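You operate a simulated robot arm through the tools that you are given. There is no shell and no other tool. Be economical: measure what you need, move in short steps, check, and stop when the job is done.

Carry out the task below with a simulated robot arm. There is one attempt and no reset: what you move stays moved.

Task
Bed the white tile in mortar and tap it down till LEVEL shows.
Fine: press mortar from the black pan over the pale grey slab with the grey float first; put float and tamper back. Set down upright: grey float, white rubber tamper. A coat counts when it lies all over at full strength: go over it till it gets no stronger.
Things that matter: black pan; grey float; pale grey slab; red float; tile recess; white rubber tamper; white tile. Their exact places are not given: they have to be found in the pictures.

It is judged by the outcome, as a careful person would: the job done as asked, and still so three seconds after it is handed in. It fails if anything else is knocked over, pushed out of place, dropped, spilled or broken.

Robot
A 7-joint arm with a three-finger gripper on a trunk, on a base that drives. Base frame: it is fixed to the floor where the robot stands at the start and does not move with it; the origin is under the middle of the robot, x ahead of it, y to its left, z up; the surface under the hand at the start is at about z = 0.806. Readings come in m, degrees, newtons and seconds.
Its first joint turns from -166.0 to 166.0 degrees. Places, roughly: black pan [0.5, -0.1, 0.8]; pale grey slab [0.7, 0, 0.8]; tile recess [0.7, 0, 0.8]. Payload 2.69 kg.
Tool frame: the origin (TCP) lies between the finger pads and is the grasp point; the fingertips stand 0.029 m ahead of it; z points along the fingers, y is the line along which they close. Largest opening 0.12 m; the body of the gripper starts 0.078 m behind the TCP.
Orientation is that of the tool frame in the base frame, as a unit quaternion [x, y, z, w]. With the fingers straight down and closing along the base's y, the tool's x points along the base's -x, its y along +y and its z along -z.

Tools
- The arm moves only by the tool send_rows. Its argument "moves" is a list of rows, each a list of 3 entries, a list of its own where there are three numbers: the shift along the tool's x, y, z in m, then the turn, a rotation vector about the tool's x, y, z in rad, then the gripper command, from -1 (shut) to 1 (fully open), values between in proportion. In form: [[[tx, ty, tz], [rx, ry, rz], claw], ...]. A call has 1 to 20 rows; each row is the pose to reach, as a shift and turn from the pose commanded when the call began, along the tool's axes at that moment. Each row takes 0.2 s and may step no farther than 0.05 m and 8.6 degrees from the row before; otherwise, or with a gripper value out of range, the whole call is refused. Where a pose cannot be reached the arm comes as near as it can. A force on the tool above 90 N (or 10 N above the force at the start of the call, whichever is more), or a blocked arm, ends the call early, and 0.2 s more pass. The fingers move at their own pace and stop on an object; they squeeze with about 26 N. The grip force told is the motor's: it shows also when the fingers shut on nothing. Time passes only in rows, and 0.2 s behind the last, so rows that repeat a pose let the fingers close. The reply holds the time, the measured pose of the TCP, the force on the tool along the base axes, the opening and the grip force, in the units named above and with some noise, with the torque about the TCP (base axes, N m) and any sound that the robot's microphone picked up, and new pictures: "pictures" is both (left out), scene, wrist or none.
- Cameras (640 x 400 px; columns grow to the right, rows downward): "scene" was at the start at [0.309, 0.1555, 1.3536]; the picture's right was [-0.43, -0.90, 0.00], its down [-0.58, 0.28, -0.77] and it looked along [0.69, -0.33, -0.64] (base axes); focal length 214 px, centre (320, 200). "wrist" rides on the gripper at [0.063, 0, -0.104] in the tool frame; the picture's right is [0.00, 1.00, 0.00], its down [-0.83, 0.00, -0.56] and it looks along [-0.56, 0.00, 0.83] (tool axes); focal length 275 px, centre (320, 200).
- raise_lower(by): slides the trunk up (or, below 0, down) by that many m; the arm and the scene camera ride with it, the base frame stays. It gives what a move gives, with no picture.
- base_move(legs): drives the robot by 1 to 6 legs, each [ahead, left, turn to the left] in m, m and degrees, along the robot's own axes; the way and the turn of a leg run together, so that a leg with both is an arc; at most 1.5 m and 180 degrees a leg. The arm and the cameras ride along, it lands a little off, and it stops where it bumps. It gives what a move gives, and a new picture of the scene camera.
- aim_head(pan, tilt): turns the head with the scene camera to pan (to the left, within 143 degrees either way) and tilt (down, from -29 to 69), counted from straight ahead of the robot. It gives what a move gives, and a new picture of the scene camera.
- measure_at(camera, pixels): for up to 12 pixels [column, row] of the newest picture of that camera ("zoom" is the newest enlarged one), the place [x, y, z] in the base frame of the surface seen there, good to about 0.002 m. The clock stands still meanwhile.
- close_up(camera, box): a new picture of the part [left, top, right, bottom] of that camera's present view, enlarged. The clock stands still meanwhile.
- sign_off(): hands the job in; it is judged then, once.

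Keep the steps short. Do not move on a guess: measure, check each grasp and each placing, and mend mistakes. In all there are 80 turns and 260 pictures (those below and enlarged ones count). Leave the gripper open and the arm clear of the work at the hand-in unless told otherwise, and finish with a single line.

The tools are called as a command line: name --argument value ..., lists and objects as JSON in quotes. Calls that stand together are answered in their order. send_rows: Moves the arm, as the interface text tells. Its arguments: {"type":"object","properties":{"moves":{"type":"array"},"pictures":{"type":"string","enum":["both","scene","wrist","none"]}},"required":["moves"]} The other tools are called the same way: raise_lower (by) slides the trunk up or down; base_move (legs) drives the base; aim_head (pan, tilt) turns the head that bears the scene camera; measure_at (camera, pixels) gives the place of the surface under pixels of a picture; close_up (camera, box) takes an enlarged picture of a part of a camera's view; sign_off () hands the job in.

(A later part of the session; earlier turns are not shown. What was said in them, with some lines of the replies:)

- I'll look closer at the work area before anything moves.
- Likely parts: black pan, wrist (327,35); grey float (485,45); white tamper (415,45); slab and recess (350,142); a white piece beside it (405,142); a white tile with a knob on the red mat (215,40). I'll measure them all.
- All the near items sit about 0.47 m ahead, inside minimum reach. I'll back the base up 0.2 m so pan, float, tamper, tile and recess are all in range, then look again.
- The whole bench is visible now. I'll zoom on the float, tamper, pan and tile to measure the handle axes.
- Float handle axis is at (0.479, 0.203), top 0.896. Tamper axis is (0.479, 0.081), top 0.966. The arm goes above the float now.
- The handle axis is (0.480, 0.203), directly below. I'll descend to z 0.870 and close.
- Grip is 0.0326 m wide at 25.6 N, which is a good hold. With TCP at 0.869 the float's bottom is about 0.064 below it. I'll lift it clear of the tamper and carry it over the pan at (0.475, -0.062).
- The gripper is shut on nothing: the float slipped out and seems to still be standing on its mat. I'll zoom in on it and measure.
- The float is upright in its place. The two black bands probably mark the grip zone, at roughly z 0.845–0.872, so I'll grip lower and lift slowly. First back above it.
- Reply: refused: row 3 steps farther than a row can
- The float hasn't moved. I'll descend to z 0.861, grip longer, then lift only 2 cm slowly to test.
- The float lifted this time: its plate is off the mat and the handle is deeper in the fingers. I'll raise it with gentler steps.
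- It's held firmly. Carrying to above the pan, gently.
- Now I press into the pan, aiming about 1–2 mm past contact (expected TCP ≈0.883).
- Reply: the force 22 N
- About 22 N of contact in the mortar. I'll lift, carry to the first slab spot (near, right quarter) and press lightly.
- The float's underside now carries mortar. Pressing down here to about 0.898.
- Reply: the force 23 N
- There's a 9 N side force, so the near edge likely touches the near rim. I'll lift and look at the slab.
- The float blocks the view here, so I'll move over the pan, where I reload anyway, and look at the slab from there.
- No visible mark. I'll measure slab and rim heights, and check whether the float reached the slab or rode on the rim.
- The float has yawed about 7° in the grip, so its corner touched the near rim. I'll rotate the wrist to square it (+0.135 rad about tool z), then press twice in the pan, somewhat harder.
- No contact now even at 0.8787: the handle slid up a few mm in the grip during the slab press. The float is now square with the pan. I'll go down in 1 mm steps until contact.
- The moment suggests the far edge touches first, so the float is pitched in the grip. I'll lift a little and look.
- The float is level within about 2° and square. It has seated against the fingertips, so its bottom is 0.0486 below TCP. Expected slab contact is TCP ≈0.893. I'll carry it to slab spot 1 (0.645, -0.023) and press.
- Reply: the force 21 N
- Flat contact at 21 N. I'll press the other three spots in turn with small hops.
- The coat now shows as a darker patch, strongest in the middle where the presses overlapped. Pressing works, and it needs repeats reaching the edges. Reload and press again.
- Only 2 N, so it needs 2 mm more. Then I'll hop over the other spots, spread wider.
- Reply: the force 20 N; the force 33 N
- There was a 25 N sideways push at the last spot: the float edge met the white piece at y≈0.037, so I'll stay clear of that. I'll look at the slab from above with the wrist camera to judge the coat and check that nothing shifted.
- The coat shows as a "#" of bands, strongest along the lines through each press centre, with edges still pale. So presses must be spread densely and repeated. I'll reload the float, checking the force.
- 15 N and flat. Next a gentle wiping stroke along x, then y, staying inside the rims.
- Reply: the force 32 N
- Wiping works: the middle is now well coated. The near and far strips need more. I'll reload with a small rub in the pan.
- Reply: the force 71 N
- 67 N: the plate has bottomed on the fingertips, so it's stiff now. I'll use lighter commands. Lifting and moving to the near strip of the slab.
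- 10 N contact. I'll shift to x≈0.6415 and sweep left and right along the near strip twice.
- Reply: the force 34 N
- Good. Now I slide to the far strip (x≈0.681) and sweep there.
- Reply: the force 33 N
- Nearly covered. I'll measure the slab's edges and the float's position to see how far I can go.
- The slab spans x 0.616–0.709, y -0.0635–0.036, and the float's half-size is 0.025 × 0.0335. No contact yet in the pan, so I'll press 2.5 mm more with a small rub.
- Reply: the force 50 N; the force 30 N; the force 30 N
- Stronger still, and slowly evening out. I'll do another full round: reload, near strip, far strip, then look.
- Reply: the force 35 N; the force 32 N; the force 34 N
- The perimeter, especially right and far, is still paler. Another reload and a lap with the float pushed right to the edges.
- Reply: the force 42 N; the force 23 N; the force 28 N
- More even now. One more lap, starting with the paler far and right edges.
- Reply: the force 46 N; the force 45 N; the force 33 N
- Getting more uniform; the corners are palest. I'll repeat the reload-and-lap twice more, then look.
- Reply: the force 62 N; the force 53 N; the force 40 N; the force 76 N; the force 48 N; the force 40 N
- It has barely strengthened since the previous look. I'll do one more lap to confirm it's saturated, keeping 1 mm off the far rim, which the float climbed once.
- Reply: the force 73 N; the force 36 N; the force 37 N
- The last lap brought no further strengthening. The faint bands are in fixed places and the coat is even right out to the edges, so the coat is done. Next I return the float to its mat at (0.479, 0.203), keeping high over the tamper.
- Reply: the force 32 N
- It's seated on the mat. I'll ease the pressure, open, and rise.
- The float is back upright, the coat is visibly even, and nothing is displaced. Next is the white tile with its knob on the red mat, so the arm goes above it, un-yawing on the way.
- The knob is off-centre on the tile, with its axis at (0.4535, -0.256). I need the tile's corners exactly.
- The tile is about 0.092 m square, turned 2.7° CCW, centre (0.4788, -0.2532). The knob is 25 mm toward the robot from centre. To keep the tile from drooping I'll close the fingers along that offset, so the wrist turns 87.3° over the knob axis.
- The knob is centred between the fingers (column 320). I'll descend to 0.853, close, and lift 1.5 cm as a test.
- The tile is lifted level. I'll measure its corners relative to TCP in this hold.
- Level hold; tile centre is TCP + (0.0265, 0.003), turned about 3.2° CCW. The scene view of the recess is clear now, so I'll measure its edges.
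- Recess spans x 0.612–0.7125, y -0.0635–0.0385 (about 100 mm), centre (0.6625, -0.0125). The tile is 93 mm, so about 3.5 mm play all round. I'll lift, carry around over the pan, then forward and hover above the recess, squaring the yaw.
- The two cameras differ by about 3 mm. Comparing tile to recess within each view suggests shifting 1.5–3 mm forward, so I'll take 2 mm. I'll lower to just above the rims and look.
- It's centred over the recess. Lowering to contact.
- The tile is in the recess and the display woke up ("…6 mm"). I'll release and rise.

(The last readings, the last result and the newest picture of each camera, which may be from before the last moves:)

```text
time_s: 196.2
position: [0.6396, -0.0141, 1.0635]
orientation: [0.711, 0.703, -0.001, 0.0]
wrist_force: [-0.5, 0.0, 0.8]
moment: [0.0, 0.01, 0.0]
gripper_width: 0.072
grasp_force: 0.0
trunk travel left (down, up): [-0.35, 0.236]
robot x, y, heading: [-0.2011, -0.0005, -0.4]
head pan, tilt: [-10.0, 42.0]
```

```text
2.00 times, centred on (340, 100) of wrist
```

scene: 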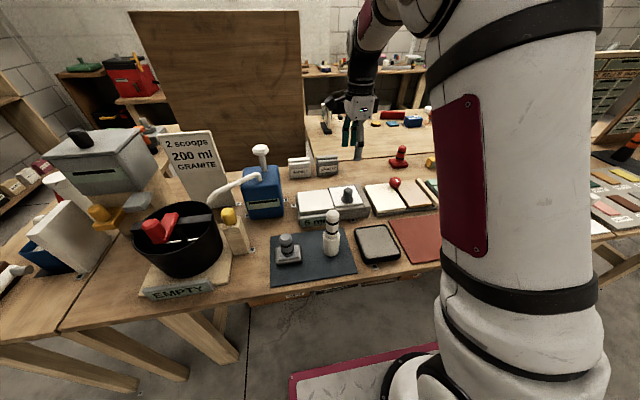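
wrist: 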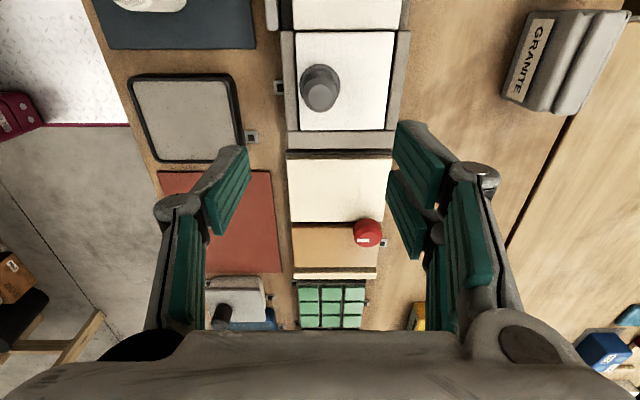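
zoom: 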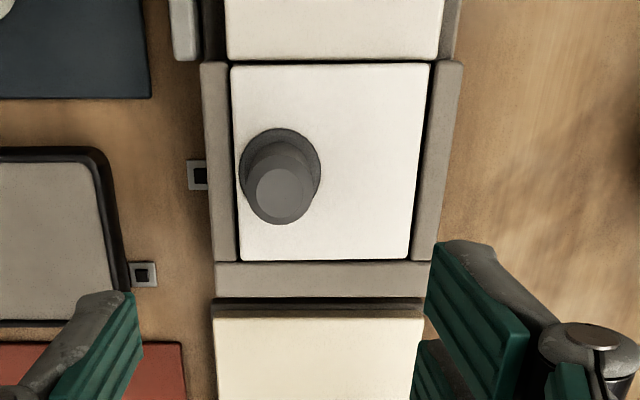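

The tile is in the recess and the display reads "6 mm". Next I fetch the white tamper at (0.479, 0.081), keeping this wrist orientation.

send_rows --moves '[[[0.018, -0.0323, 0], [0, 0, 0], 0.6], [[0.037, -0.0646, 0], [0, 0, 0], 0.6], [[0.056, -0.097, 0], [0, 0, 0], 0.6], [[0.075, -0.129, 0], [0, 0, 0], 0.6], [[0.0932, -0.1616, 0], [0, 0, 0], 0.6], [[0.0932, -0.1616, 0], [0, 0, 0], 0.6]]' --pictures "wrist"

```text
time_s: 197.6
position: [0.4764, 0.0827, 1.064]
orientation: [0.711, 0.703, 0.001, 0.0]
wrist_force: [0.2, -0.1, 0.3]
moment: [0.0, 0.03, -0.01]
gripper_width: 0.096
grasp_force: 0.1
trunk travel left (down, up): [-0.35, 0.236]
robot x, y, heading: [-0.2057, 0.0016, -0.0]
head pan, tilt: [-10.0, 42.0]
```

wrist: 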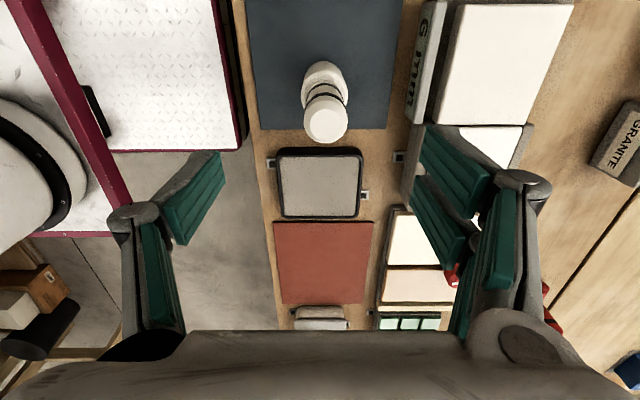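

measure_at --camera "wrist" --pixels '[[326, 120], [326, 110], [326, 130], [314, 120], [338, 120], [323, 72], [310, 80], [342, 78], [324, 92]]'

close_up --camera "wrist" --box '[270, 40, 380, 150]'

```text
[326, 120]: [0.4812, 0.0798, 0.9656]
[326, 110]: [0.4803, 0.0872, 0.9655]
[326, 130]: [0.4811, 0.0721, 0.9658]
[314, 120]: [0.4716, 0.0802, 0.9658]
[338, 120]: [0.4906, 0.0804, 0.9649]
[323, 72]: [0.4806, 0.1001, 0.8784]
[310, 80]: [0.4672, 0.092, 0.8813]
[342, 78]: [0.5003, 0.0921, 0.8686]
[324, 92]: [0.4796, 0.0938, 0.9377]
```

```text
3.64 times, centred on (325, 95) of wrist
```

zoom: 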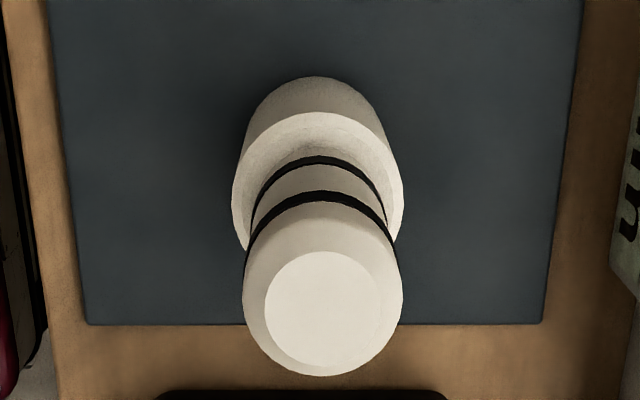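

Tamper axis is (0.481, 0.080), shoulder about 0.880. I'll grip at TCP 0.914 and lift 2 cm as a test.

send_rows --moves '[[[-0.0025, 0.004, 0], [0, 0, 0], 0.6], [[-0.0025, 0.004, 0.045], [0, 0, 0], 0.6], [[-0.0025, 0.004, 0.09], [0, 0, 0], 0.5], [[-0.0025, 0.004, 0.13], [0, 0, 0], 0.4], [[-0.0025, 0.004, 0.15], [0, 0, 0], 0.3], [[-0.0025, 0.004, 0.15], [0, 0, 0], -1], [[-0.0025, 0.004, 0.15], [0, 0, 0], -1], [[-0.0025, 0.004, 0.15], [0, 0, 0], -1], [[-0.0025, 0.004, 0.15], [0, 0, 0], -1], [[-0.0025, 0.004, 0.145], [0, 0, 0], -1], [[-0.0025, 0.004, 0.14], [0, 0, 0], -1], [[-0.0025, 0.004, 0.13], [0, 0, 0], -1], [[-0.0025, 0.004, 0.13], [0, 0, 0], -1]]'

close_up --camera "scene" --box '[290, 190, 370, 270]'

```text
time_s: 200.4
position: [0.4824, 0.0798, 0.9329]
orientation: [0.711, 0.703, 0.0, 0.001]
wrist_force: [-0.4, 0.0, -3.0]
moment: [0.03, 0.02, 0.03]
gripper_width: 0.0329
grasp_force: 26.4
trunk travel left (down, up): [-0.35, 0.236]
robot x, y, heading: [-0.2051, -0.0011, -0.3]
head pan, tilt: [-10.0, 42.0]
```

scene: 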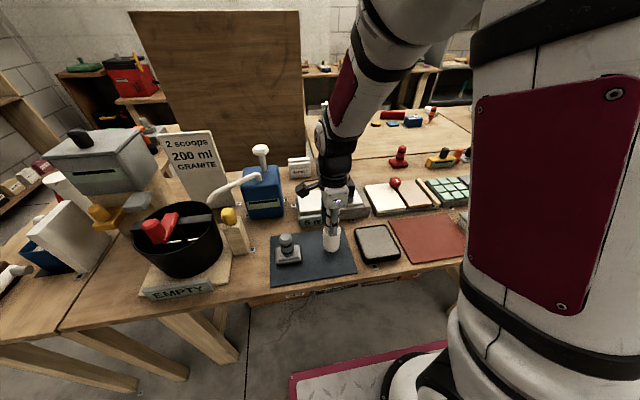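
wrist: 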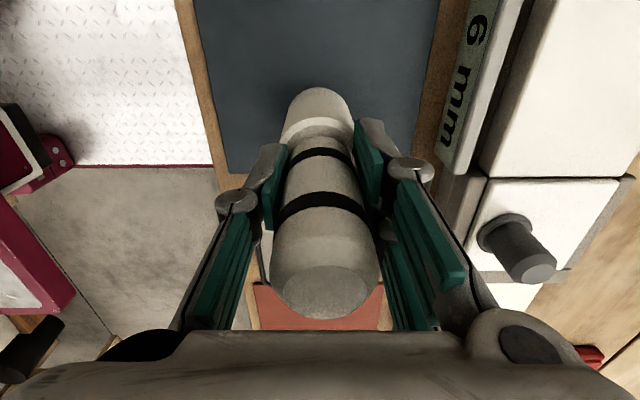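

```text
5.00 times, centred on (330, 230) of scene
```

zoom: 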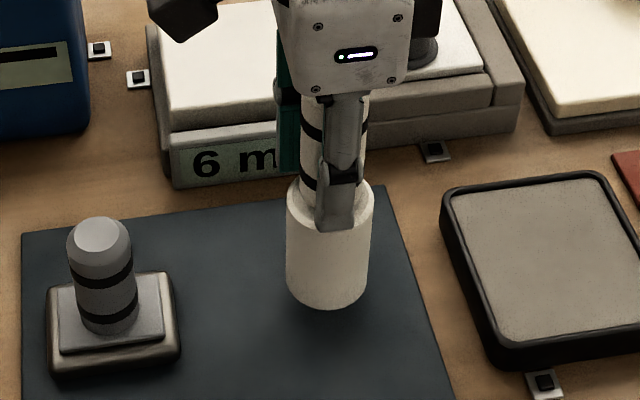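

The tamper is held, with its bottom about 0.1095 below TCP. I'll carry it above the free part of the tile at (0.685, -0.0125), clear of the knob.

send_rows --moves '[[[0, 0, -0.015], [0, 0, 0], -1], [[0, 0, -0.045], [0, 0, 0], -1], [[0, 0, -0.08], [0, 0, 0], -1], [[0, 0, -0.107], [0, 0, 0], -1], [[-0.005, 0.0115, -0.107], [0, 0, 0], -1], [[-0.018, 0.041, -0.107], [0, 0, 0], -1], [[-0.032, 0.073, -0.107], [0, 0, 0], -1], [[-0.047, 0.106, -0.107], [0, 0, 0], -1], [[-0.061, 0.138, -0.107], [0, 0, 0], -1], [[-0.075, 0.17, -0.107], [0, 0, 0], -1], [[-0.085, 0.193, -0.107], [0, 0, 0], -1], [[-0.0901, 0.2037, -0.107], [0, 0, 0], -1], [[-0.0901, 0.2037, -0.085], [0, 0, 0], -1], [[-0.0901, 0.2037, -0.06], [0, 0, 0], -1], [[-0.0901, 0.2037, -0.044], [0, 0, 0], -1], [[-0.0901, 0.2037, -0.044], [0, 0, 0], -1]]'

close_up --camera "scene" --box '[290, 155, 390, 235]'

```text
time_s: 203.8
position: [0.6841, -0.0135, 0.9765]
orientation: [0.711, 0.703, 0.0, -0.001]
wrist_force: [-0.2, 0.0, -2.1]
moment: [0.01, -0.01, 0.0]
gripper_width: 0.0331
grasp_force: 26.3
trunk travel left (down, up): [-0.35, 0.236]
robot x, y, heading: [-0.2041, 0.002, -0.3]
head pan, tilt: [-10.0, 42.0]
```

scene: 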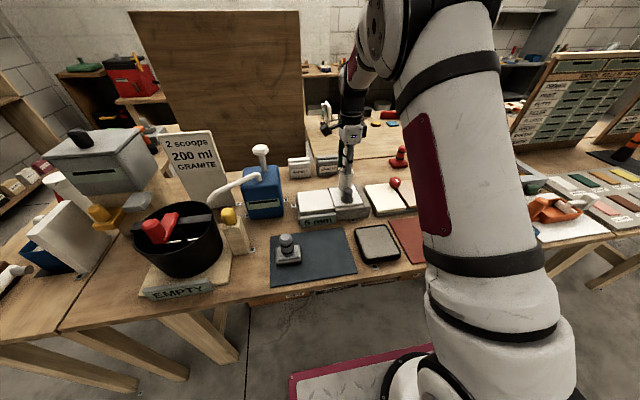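
wrist: 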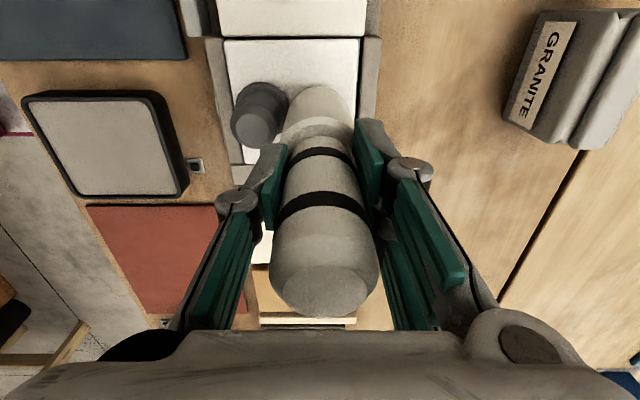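

```text
5.00 times, centred on (340, 195) of scene
```

zoom: 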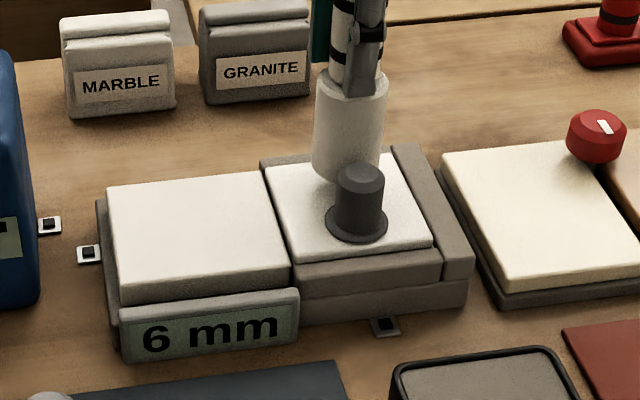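

The display now shows clearly "6 mm", and the tamper hangs over the far half of the tile. One gentle tap, then read.

send_rows --moves '[[[0, 0, 0.006], [0, 0, 0], -1], [[0, 0, 0.013], [0, 0, 0], -1], [[0, 0, 0.013], [0, 0, 0], -1]]' --pictures "none"

close_up --camera "scene" --box '[290, 155, 390, 235]'

```text
time_s: 204.6
position: [0.6844, -0.0135, 0.9642]
orientation: [0.711, 0.703, -0.001, -0.001]
wrist_force: [0.3, -0.5, -2.0]
moment: [0.0, 0.02, 0.0]
gripper_width: 0.0328
grasp_force: 25.8
trunk travel left (down, up): [-0.35, 0.236]
robot x, y, heading: [-0.2032, 0.0, 0.0]
head pan, tilt: [-10.0, 42.0]
```

```text
5.00 times, centred on (340, 195) of scene
```

zoom: 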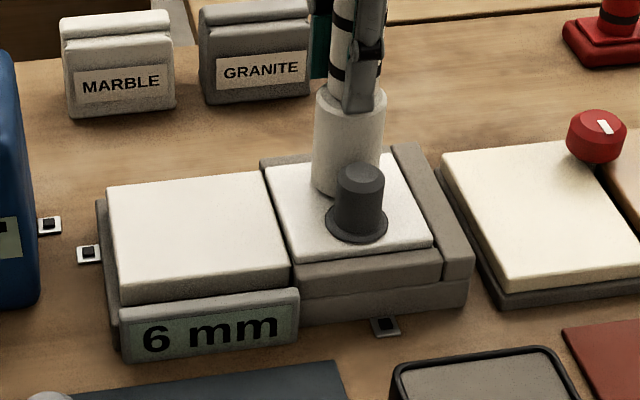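

No contact yet at 0.964, so going down another 2–3 mm.

send_rows --moves '[[[0, 0, 0.002], [0, 0, 0], -1], [[0, 0, 0.003], [0, 0, 0], -1], [[0, 0, 0.003], [0, 0, 0], -1]]' --pictures "none"

close_up --camera "scene" --box '[290, 155, 390, 235]'

```text
time_s: 205.4
position: [0.6841, -0.0134, 0.9635]
orientation: [0.711, 0.703, -0.001, 0.0]
wrist_force: [-1.1, -1.1, 2.7]
moment: [-0.12, 0.08, -0.06]
gripper_width: 0.0328
grasp_force: 25.6
trunk travel left (down, up): [-0.35, 0.236]
robot x, y, heading: [-0.2018, 0.0003, 0.1]
head pan, tilt: [-10.0, 42.0]
```

```text
5.00 times, centred on (340, 195) of scene
```

zoom: 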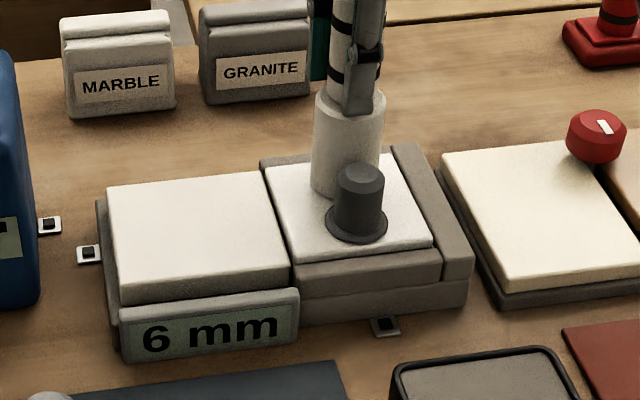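

Contact is at about 0.9625. Now a proper tap: up 15 mm and down to 2 mm past contact.

send_rows --moves '[[[0, 0, -0.015], [0, 0, 0], -1], [[0, 0, 0.002], [0, 0, 0], -1], [[0, 0, -0.015], [0, 0, 0], -1]]' --pictures "none"

close_up --camera "scene" --box '[290, 155, 390, 235]'

```text
time_s: 206.2
position: [0.6836, -0.0125, 0.9765]
orientation: [0.711, 0.703, 0.001, 0.0]
wrist_force: [-0.2, -0.2, -2.3]
moment: [-0.01, -0.01, 0.0]
gripper_width: 0.033
grasp_force: 25.6
trunk travel left (down, up): [-0.35, 0.236]
robot x, y, heading: [-0.2065, 0.0002, 0.1]
head pan, tilt: [-10.0, 42.0]
```

```text
5.00 times, centred on (340, 195) of scene
5 turns are left
```

zoom: 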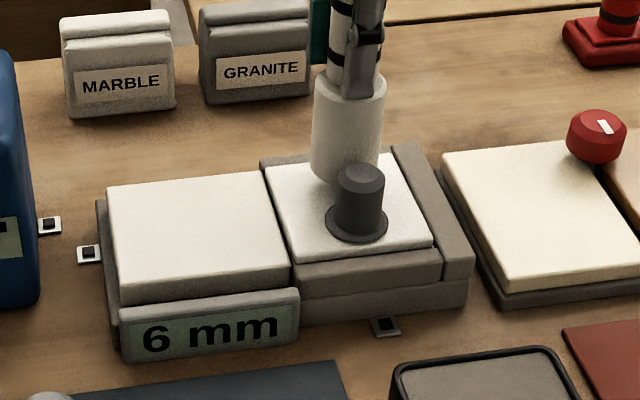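

Still 6 mm, and only 5 turns remain, so I have to group calls. I'll do three single taps of growing depth, each held at the bottom so the force shows, with a look at the display after each.

send_rows --moves '[[[0, 0, 0.017], [0, 0, 0], -1], [[0, 0, 0.017], [0, 0, 0], -1]]' --pictures "none"

close_up --camera "scene" --box '[290, 155, 390, 235]'

send_rows --moves '[[[0, 0, -0.017], [0, 0, 0], -1], [[0, 0, 0.002], [0, 0, 0], -1], [[0, 0, 0.002], [0, 0, 0], -1]]' --pictures "none"

close_up --camera "scene" --box '[290, 155, 390, 235]'

send_rows --moves '[[[0, 0, -0.017], [0, 0, 0], -1], [[0, 0, 0.002], [0, 0, 0], -1], [[0, 0, 0.002], [0, 0, 0], -1]]' --pictures "none"

close_up --camera "scene" --box '[290, 155, 390, 235]'

```text
time_s: 206.8
position: [0.6827, -0.0122, 0.9613]
orientation: [0.71, 0.704, 0.0, 0.001]
wrist_force: [-4.2, 0.4, 15.9]
moment: [-0.02, 0.13, 0.01]
gripper_width: 0.0327
grasp_force: 25.8
trunk travel left (down, up): [-0.35, 0.236]
robot x, y, heading: [-0.204, 0.0018, -0.0]
head pan, tilt: [-10.0, 42.0]
```

```text
5.00 times, centred on (340, 195) of scene
```

zoom: 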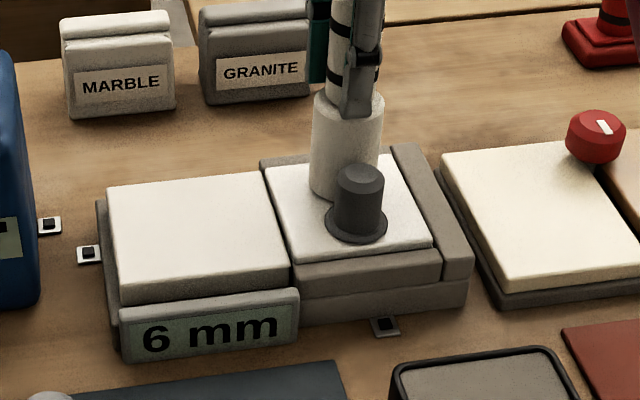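

```text
time_s: 207.6
position: [0.6845, -0.0132, 0.9597]
orientation: [0.71, 0.704, 0.002, 0.001]
wrist_force: [-5.6, -0.9, 22.8]
moment: [-0.19, 0.23, -0.06]
gripper_width: 0.033
grasp_force: 25.7
trunk travel left (down, up): [-0.35, 0.236]
robot x, y, heading: [-0.1986, -0.0012, 0.1]
head pan, tilt: [-10.0, 42.0]
```

```text
5.00 times, centred on (340, 195) of scene
```

zoom: 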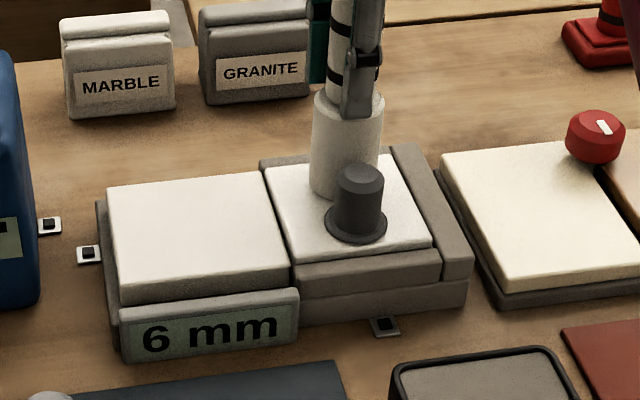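

```text
time_s: 208.4
position: [0.6843, -0.0147, 0.9576]
orientation: [0.712, 0.702, 0.002, 0.002]
wrist_force: [-7.9, 1.4, 35.0]
moment: [0.01, 0.56, -0.04]
gripper_width: 0.0328
grasp_force: 25.6
trunk travel left (down, up): [-0.35, 0.236]
robot x, y, heading: [-0.2037, 0.0052, -0.1]
head pan, tilt: [-10.0, 42.0]
```

```text
5.00 times, centred on (340, 195) of scene
4 turns are left
```

zoom: 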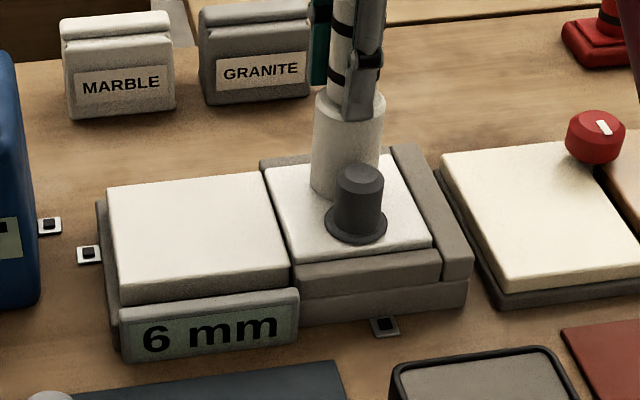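

Forces were 16–35 N with the tamper sliding up a bit toward its shoulder, and the tile is unmoved, so it needs firmer taps. Five firmer taps with limited depth (down to roughly the level height only), reading the display after each.

send_rows --moves '[[[0, 0, -0.015], [0, 0, 0], -1], [[0, 0, 0.002], [0, 0, 0], -1], [[0, 0, 0.002], [0, 0, 0], -1]]' --pictures "none"

close_up --camera "scene" --box '[290, 155, 390, 235]'

send_rows --moves '[[[0, 0, -0.015], [0, 0, 0], -1], [[0, 0, 0.0015], [0, 0, 0], -1], [[0, 0, 0.0015], [0, 0, 0], -1]]' --pictures "none"

close_up --camera "scene" --box '[290, 155, 390, 235]'

send_rows --moves '[[[0, 0, -0.015], [0, 0, 0], -1], [[0, 0, 0.001], [0, 0, 0], -1], [[0, 0, 0.001], [0, 0, 0], -1]]' --pictures "none"

close_up --camera "scene" --box '[290, 155, 390, 235]'

send_rows --moves '[[[0, 0, -0.015], [0, 0, 0], -1], [[0, 0, 0.0005], [0, 0, 0], -1], [[0, 0, 0.0005], [0, 0, 0], -1]]' --pictures "none"

close_up --camera "scene" --box '[290, 155, 390, 235]'

send_rows --moves '[[[0, 0, -0.015], [0, 0, 0], -1], [[0, 0, 0.0005], [0, 0, 0], -1], [[0, 0, 0.0005], [0, 0, 0], -1]]' --pictures "none"

close_up --camera "scene" --box '[290, 155, 390, 235]'

```text
time_s: 209.2
position: [0.6831, -0.0135, 0.9573]
orientation: [0.711, 0.704, 0.003, 0.002]
wrist_force: [-9.7, -0.9, 49.4]
moment: [-0.27, 1.09, -0.04]
gripper_width: 0.0325
grasp_force: 26.4
trunk travel left (down, up): [-0.35, 0.236]
robot x, y, heading: [-0.2061, 0.0007, -0.1]
head pan, tilt: [-10.0, 42.0]
```

```text
5.00 times, centred on (340, 195) of scene
```

zoom: 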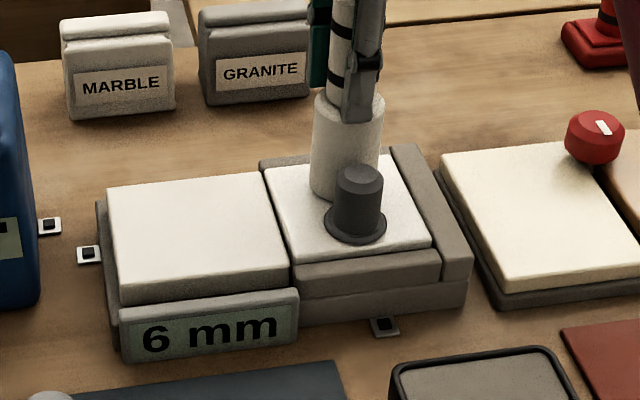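

```text
time_s: 210.0
position: [0.6823, -0.0135, 0.9581]
orientation: [0.711, 0.703, 0.003, 0.002]
wrist_force: [-13.3, 2.9, 55.7]
moment: [-0.02, 1.39, -0.05]
gripper_width: 0.0327
grasp_force: 25.4
trunk travel left (down, up): [-0.35, 0.236]
robot x, y, heading: [-0.2035, 0.0007, -0.2]
head pan, tilt: [-10.0, 42.0]
```

```text
5.00 times, centred on (340, 195) of scene
```

zoom: 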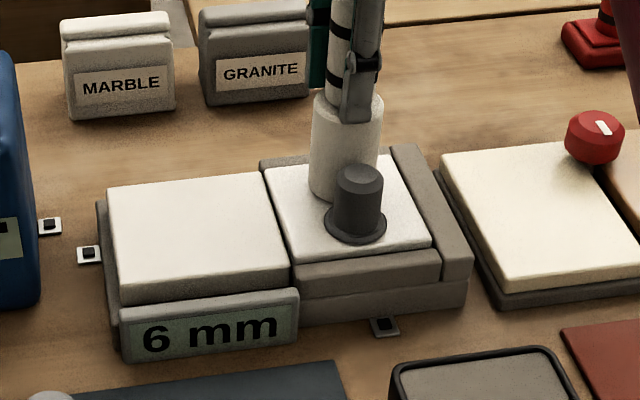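

```text
time_s: 210.8
position: [0.6834, -0.0129, 0.9578]
orientation: [0.711, 0.703, 0.005, 0.003]
wrist_force: [-17.4, 3.8, 61.3]
moment: [0.11, 1.54, 0.02]
gripper_width: 0.0325
grasp_force: 26.2
trunk travel left (down, up): [-0.35, 0.236]
robot x, y, heading: [-0.2033, 0.0007, -0.2]
head pan, tilt: [-10.0, 42.0]
```

```text
5.00 times, centred on (340, 195) of scene
```

zoom: 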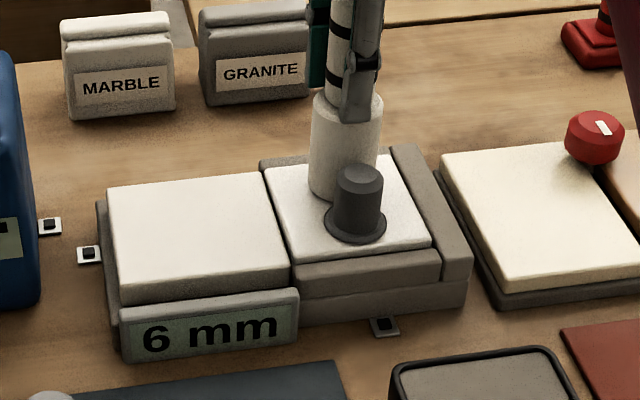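

```text
time_s: 211.6
position: [0.6838, -0.0137, 0.9576]
orientation: [0.711, 0.703, 0.004, 0.004]
wrist_force: [-13.7, -1.7, 69.0]
moment: [-0.14, 1.54, -0.01]
gripper_width: 0.0328
grasp_force: 25.9
trunk travel left (down, up): [-0.35, 0.236]
robot x, y, heading: [-0.2044, 0.0068, 0.0]
head pan, tilt: [-10.0, 42.0]
```

```text
5.00 times, centred on (340, 195) of scene
```

zoom: 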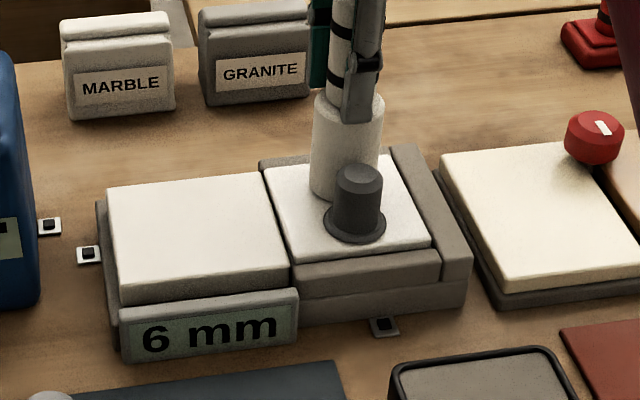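

```text
time_s: 212.4
position: [0.6838, -0.0138, 0.9575]
orientation: [0.711, 0.703, 0.004, 0.003]
wrist_force: [-14.6, -2.9, 74.3]
moment: [-0.43, 1.57, -0.01]
gripper_width: 0.0325
grasp_force: 25.9
trunk travel left (down, up): [-0.35, 0.236]
robot x, y, heading: [-0.2069, 0.0014, -0.1]
head pan, tilt: [-10.0, 42.0]
```

```text
5.00 times, centred on (340, 195) of scene
3 turns are left
```

zoom: 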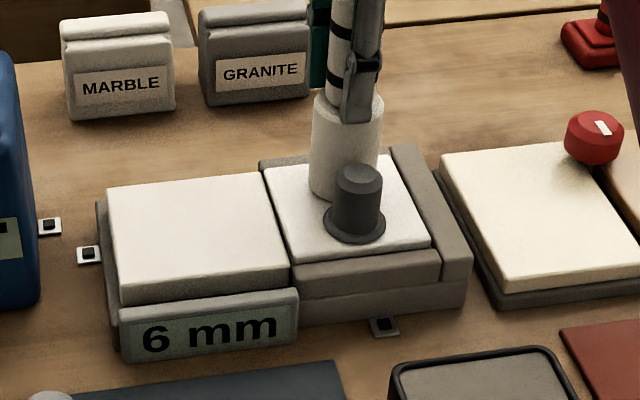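

A steady 74 N doesn't sink it, so it probably needs real knocks rather than presses. I'll do four quicker strikes from about 4–5 cm, still depth-limited to about the level height, reading the display after each.

send_rows --moves '[[[0, 0, -0.02], [0, 0, 0], -1], [[0, 0, -0.046], [0, 0, 0], -1], [[0, 0, -0.046], [0, 0, 0], -1], [[0, 0, -0.006], [0, 0, 0], -1], [[0, 0, -0.006], [0, 0, 0], -1]]' --pictures "none"

close_up --camera "scene" --box '[290, 155, 390, 235]'

send_rows --moves '[[[0, 0, -0.02], [0, 0, 0], -1], [[0, 0, -0.048], [0, 0, 0], -1], [[0, 0, -0.048], [0, 0, 0], -1], [[0, 0, 0.001], [0, 0, 0], -1], [[0, 0, 0.001], [0, 0, 0], -1]]' --pictures "none"

close_up --camera "scene" --box '[290, 155, 390, 235]'

send_rows --moves '[[[0, 0, -0.02], [0, 0, 0], -1], [[0, 0, -0.047], [0, 0, 0], -1], [[0, 0, -0.047], [0, 0, 0], -1], [[0, 0, 0.002], [0, 0, 0], -1], [[0, 0, -0.02], [0, 0, 0], -1], [[0, 0, -0.02], [0, 0, 0], -1]]' --pictures "none"

close_up --camera "scene" --box '[290, 155, 390, 235]'

send_rows --moves '[[[0, 0, -0.025], [0, 0, 0], -1], [[0, 0, -0.025], [0, 0, 0], -1], [[0, 0, 0.022], [0, 0, 0], -1], [[0, 0, 0], [0, 0, 0], -1], [[0, 0, 0], [0, 0, 0], -1]]' --pictures "none"

close_up --camera "scene" --box '[290, 155, 390, 235]'

```text
time_s: 213.6
position: [0.6838, -0.0132, 0.9569]
orientation: [0.711, 0.703, 0.001, 0.001]
wrist_force: [-0.5, -0.2, 7.7]
moment: [0.05, 0.13, 0.0]
gripper_width: 0.0326
grasp_force: 26.3
trunk travel left (down, up): [-0.35, 0.236]
robot x, y, heading: [-0.2036, 0.0003, -0.2]
head pan, tilt: [-10.0, 42.0]
```

```text
5.00 times, centred on (340, 195) of scene
```

zoom: 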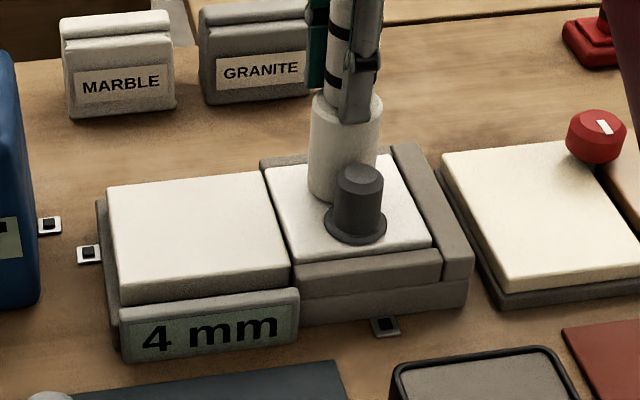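

```text
time_s: 214.8
position: [0.6859, -0.0132, 0.9546]
orientation: [0.71, 0.704, 0.001, 0.0]
wrist_force: [0.0, -1.2, 1.9]
moment: [-0.01, 0.11, -0.02]
gripper_width: 0.0326
grasp_force: 25.9
trunk travel left (down, up): [-0.35, 0.236]
robot x, y, heading: [-0.2058, -0.0013, 0.2]
head pan, tilt: [-10.0, 42.0]
```

```text
5.00 times, centred on (340, 195) of scene
```

zoom: 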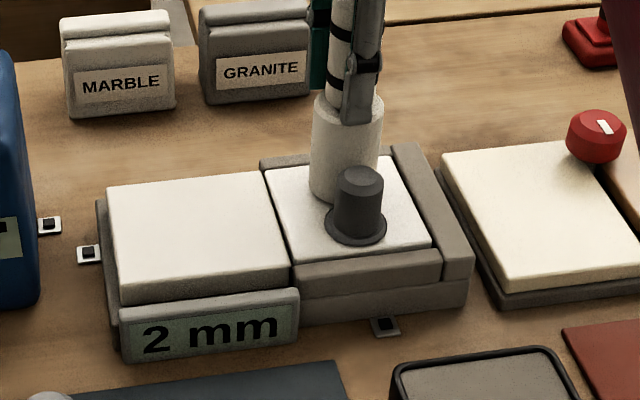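

```text
time_s: 216.2
position: [0.6827, -0.014, 0.9753]
orientation: [0.711, 0.703, 0.001, 0.0]
wrist_force: [0.7, -0.9, -2.4]
moment: [0.02, 0.0, 0.01]
gripper_width: 0.0328
grasp_force: 26.5
trunk travel left (down, up): [-0.35, 0.236]
robot x, y, heading: [-0.2086, 0.0005, 0.1]
head pan, tilt: [-10.0, 42.0]
```

```text
5.00 times, centred on (340, 195) of scene
```

zoom: 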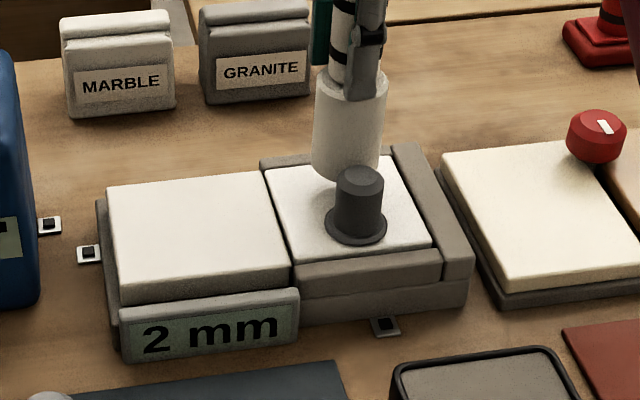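

```text
time_s: 217.4
position: [0.6846, -0.0127, 0.9745]
orientation: [0.711, 0.704, 0.0, 0.0]
wrist_force: [-0.2, 0.0, -1.7]
moment: [0.01, 0.02, 0.02]
gripper_width: 0.0325
grasp_force: 26.2
trunk travel left (down, up): [-0.35, 0.236]
robot x, y, heading: [-0.2021, 0.0017, -0.3]
head pan, tilt: [-10.0, 42.0]
```

```text
5.00 times, centred on (340, 195) of scene
2 turns are left
```

zoom: 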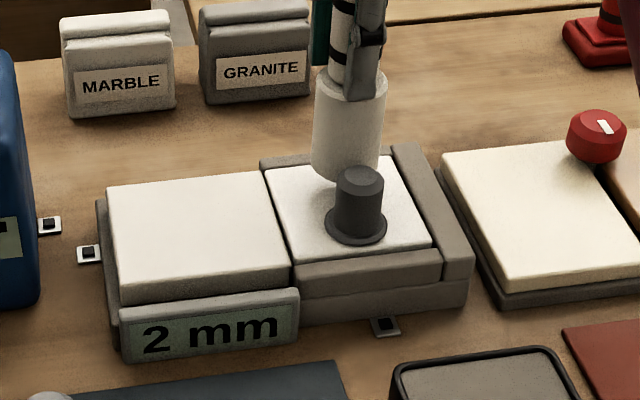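

Knocks with a hold at the bottom sink it 2 mm each (6→4→2); the two without a hold didn't reach. One more such knock should bring LEVEL. Then I carry the tamper back to (0.481, 0.080), set it down upright (expected TCP ≈0.910), release and rise, with looks after the knock and after the release.

send_rows --moves '[[[0, 0, -0.026], [0, 0, 0], -1], [[0, 0, -0.026], [0, 0, 0], -1], [[0, 0, 0.0232], [0, 0, 0], -1], [[0, 0, 0.0232], [0, 0, 0], -1]]' --pictures "none"

close_up --camera "scene" --box '[290, 155, 390, 235]'

send_rows --moves '[[[0, 0, -0.015], [0, 0, 0], -1], [[0, 0, -0.045], [0, 0, 0], -1], [[0, 0, -0.075], [0, 0, 0], -1], [[0, 0, -0.0885], [0, 0, 0], -1], [[0.005, -0.0115, -0.0885], [0, 0, 0], -1], [[0.018, -0.041, -0.0885], [0, 0, 0], -1], [[0.032, -0.073, -0.0885], [0, 0, 0], -1], [[0.047, -0.106, -0.0885], [0, 0, 0], -1], [[0.061, -0.138, -0.0885], [0, 0, 0], -1], [[0.075, -0.17, -0.0885], [0, 0, 0], -1], [[0.085, -0.193, -0.0885], [0, 0, 0], -1], [[0.0905, -0.204, -0.0885], [0, 0, 0], -1], [[0.0905, -0.204, -0.065], [0, 0, 0], -1], [[0.0905, -0.204, -0.035], [0, 0, 0], -1], [[0.0905, -0.204, -0.005], [0, 0, 0], -1], [[0.0905, -0.204, 0.02], [0, 0, 0], -1], [[0.0905, -0.204, 0.034], [0, 0, 0], -1], [[0.0905, -0.204, 0.04], [0, 0, 0], -1], [[0.0905, -0.204, 0.0425], [0, 0, 0], -1], [[0.0905, -0.204, 0.0425], [0, 0, 0], -1]]' --pictures "scene"

send_rows --moves '[[[0, 0, 0], [0, 0, 0], -0.2], [[0, 0, 0], [0, 0, 0], 0.2], [[0, 0, 0], [0, 0, 0], 0.5], [[0, 0, 0], [0, 0, 0], 0.5], [[0, 0, -0.02], [0, 0, 0], 0.5], [[0, 0, -0.06], [0, 0, 0], 0.5], [[0, 0, -0.1], [0, 0, 0], 0.5], [[0, 0, -0.14], [0, 0, 0], 1], [[0, 0, -0.18], [0, 0, 0], 1], [[0, 0, -0.22], [0, 0, 0], 1], [[0, 0, -0.22], [0, 0, 0], 1]]' --pictures "both"

close_up --camera "scene" --box '[260, 165, 390, 285]'

```text
time_s: 218.4
position: [0.6846, -0.0153, 0.9525]
orientation: [0.711, 0.704, 0.001, 0.0]
wrist_force: [-1.3, 0.1, 13.6]
moment: [-0.01, 0.24, -0.01]
gripper_width: 0.0325
grasp_force: 26.0
trunk travel left (down, up): [-0.35, 0.236]
robot x, y, heading: [-0.2038, 0.0014, 0.2]
head pan, tilt: [-10.0, 42.0]
```

```text
5.00 times, centred on (340, 195) of scene
```

zoom: 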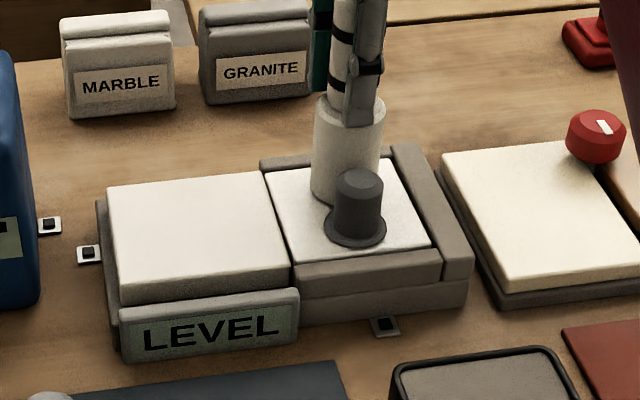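

```text
time_s: 222.6
position: [0.4809, 0.0774, 0.9087]
orientation: [0.711, 0.703, 0.001, 0.001]
wrist_force: [-1.6, -2.1, 11.4]
moment: [-0.31, 0.17, -0.01]
gripper_width: 0.0325
grasp_force: 26.4
trunk travel left (down, up): [-0.35, 0.236]
robot x, y, heading: [-0.2001, 0.0018, 0.2]
head pan, tilt: [-10.0, 42.0]
```

scene: 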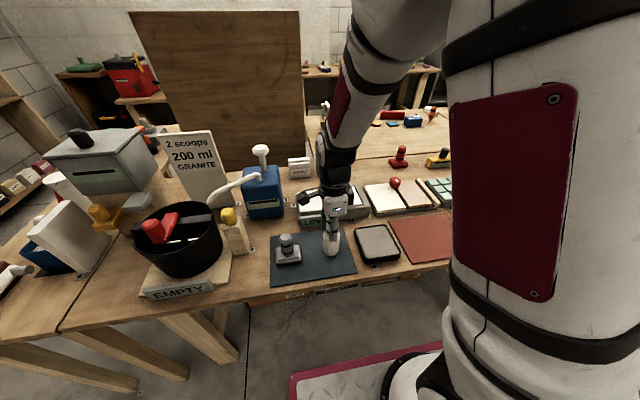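

```text
time_s: 225.0
position: [0.4841, 0.0791, 1.1281]
orientation: [0.71, 0.704, 0.0, 0.0]
wrist_force: [-0.1, 0.4, -0.9]
moment: [0.01, -0.02, -0.01]
gripper_width: 0.1197
grasp_force: 0.0
trunk travel left (down, up): [-0.35, 0.236]
robot x, y, heading: [-0.2038, 0.0005, -0.3]
head pan, tilt: [-10.0, 42.0]
```

scene: 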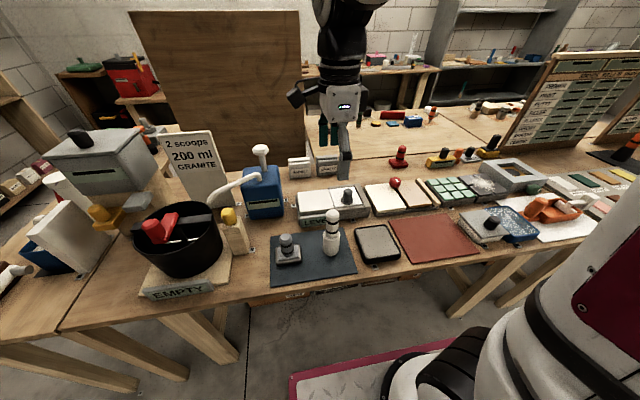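
wrist: 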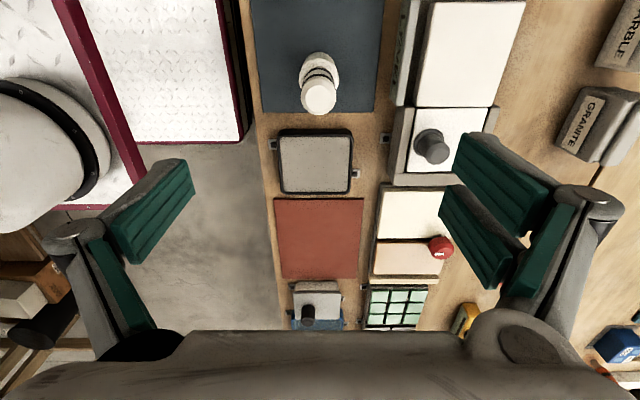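

```text
3.33 times, centred on (325, 225) of scene
1 turns are left
```

zoom: 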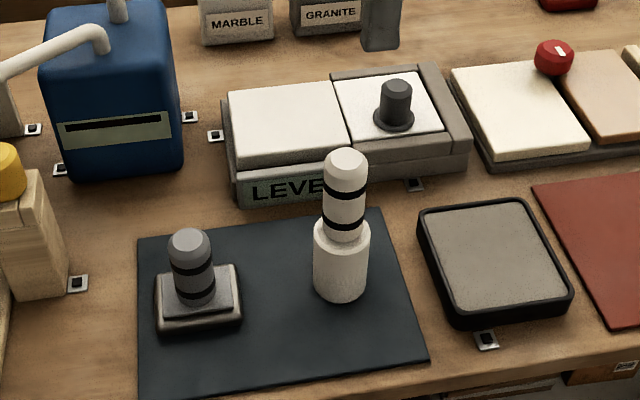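

LEVEL shows. Float and tamper stand upright on their mat, and the gripper is open and clear, so I'm handing in.

sign_off

```text
The job is handed in.
```

The white tile is bedded in mortar and tapped down to LEVEL, and the grey float and white tamper are back upright on their mat.
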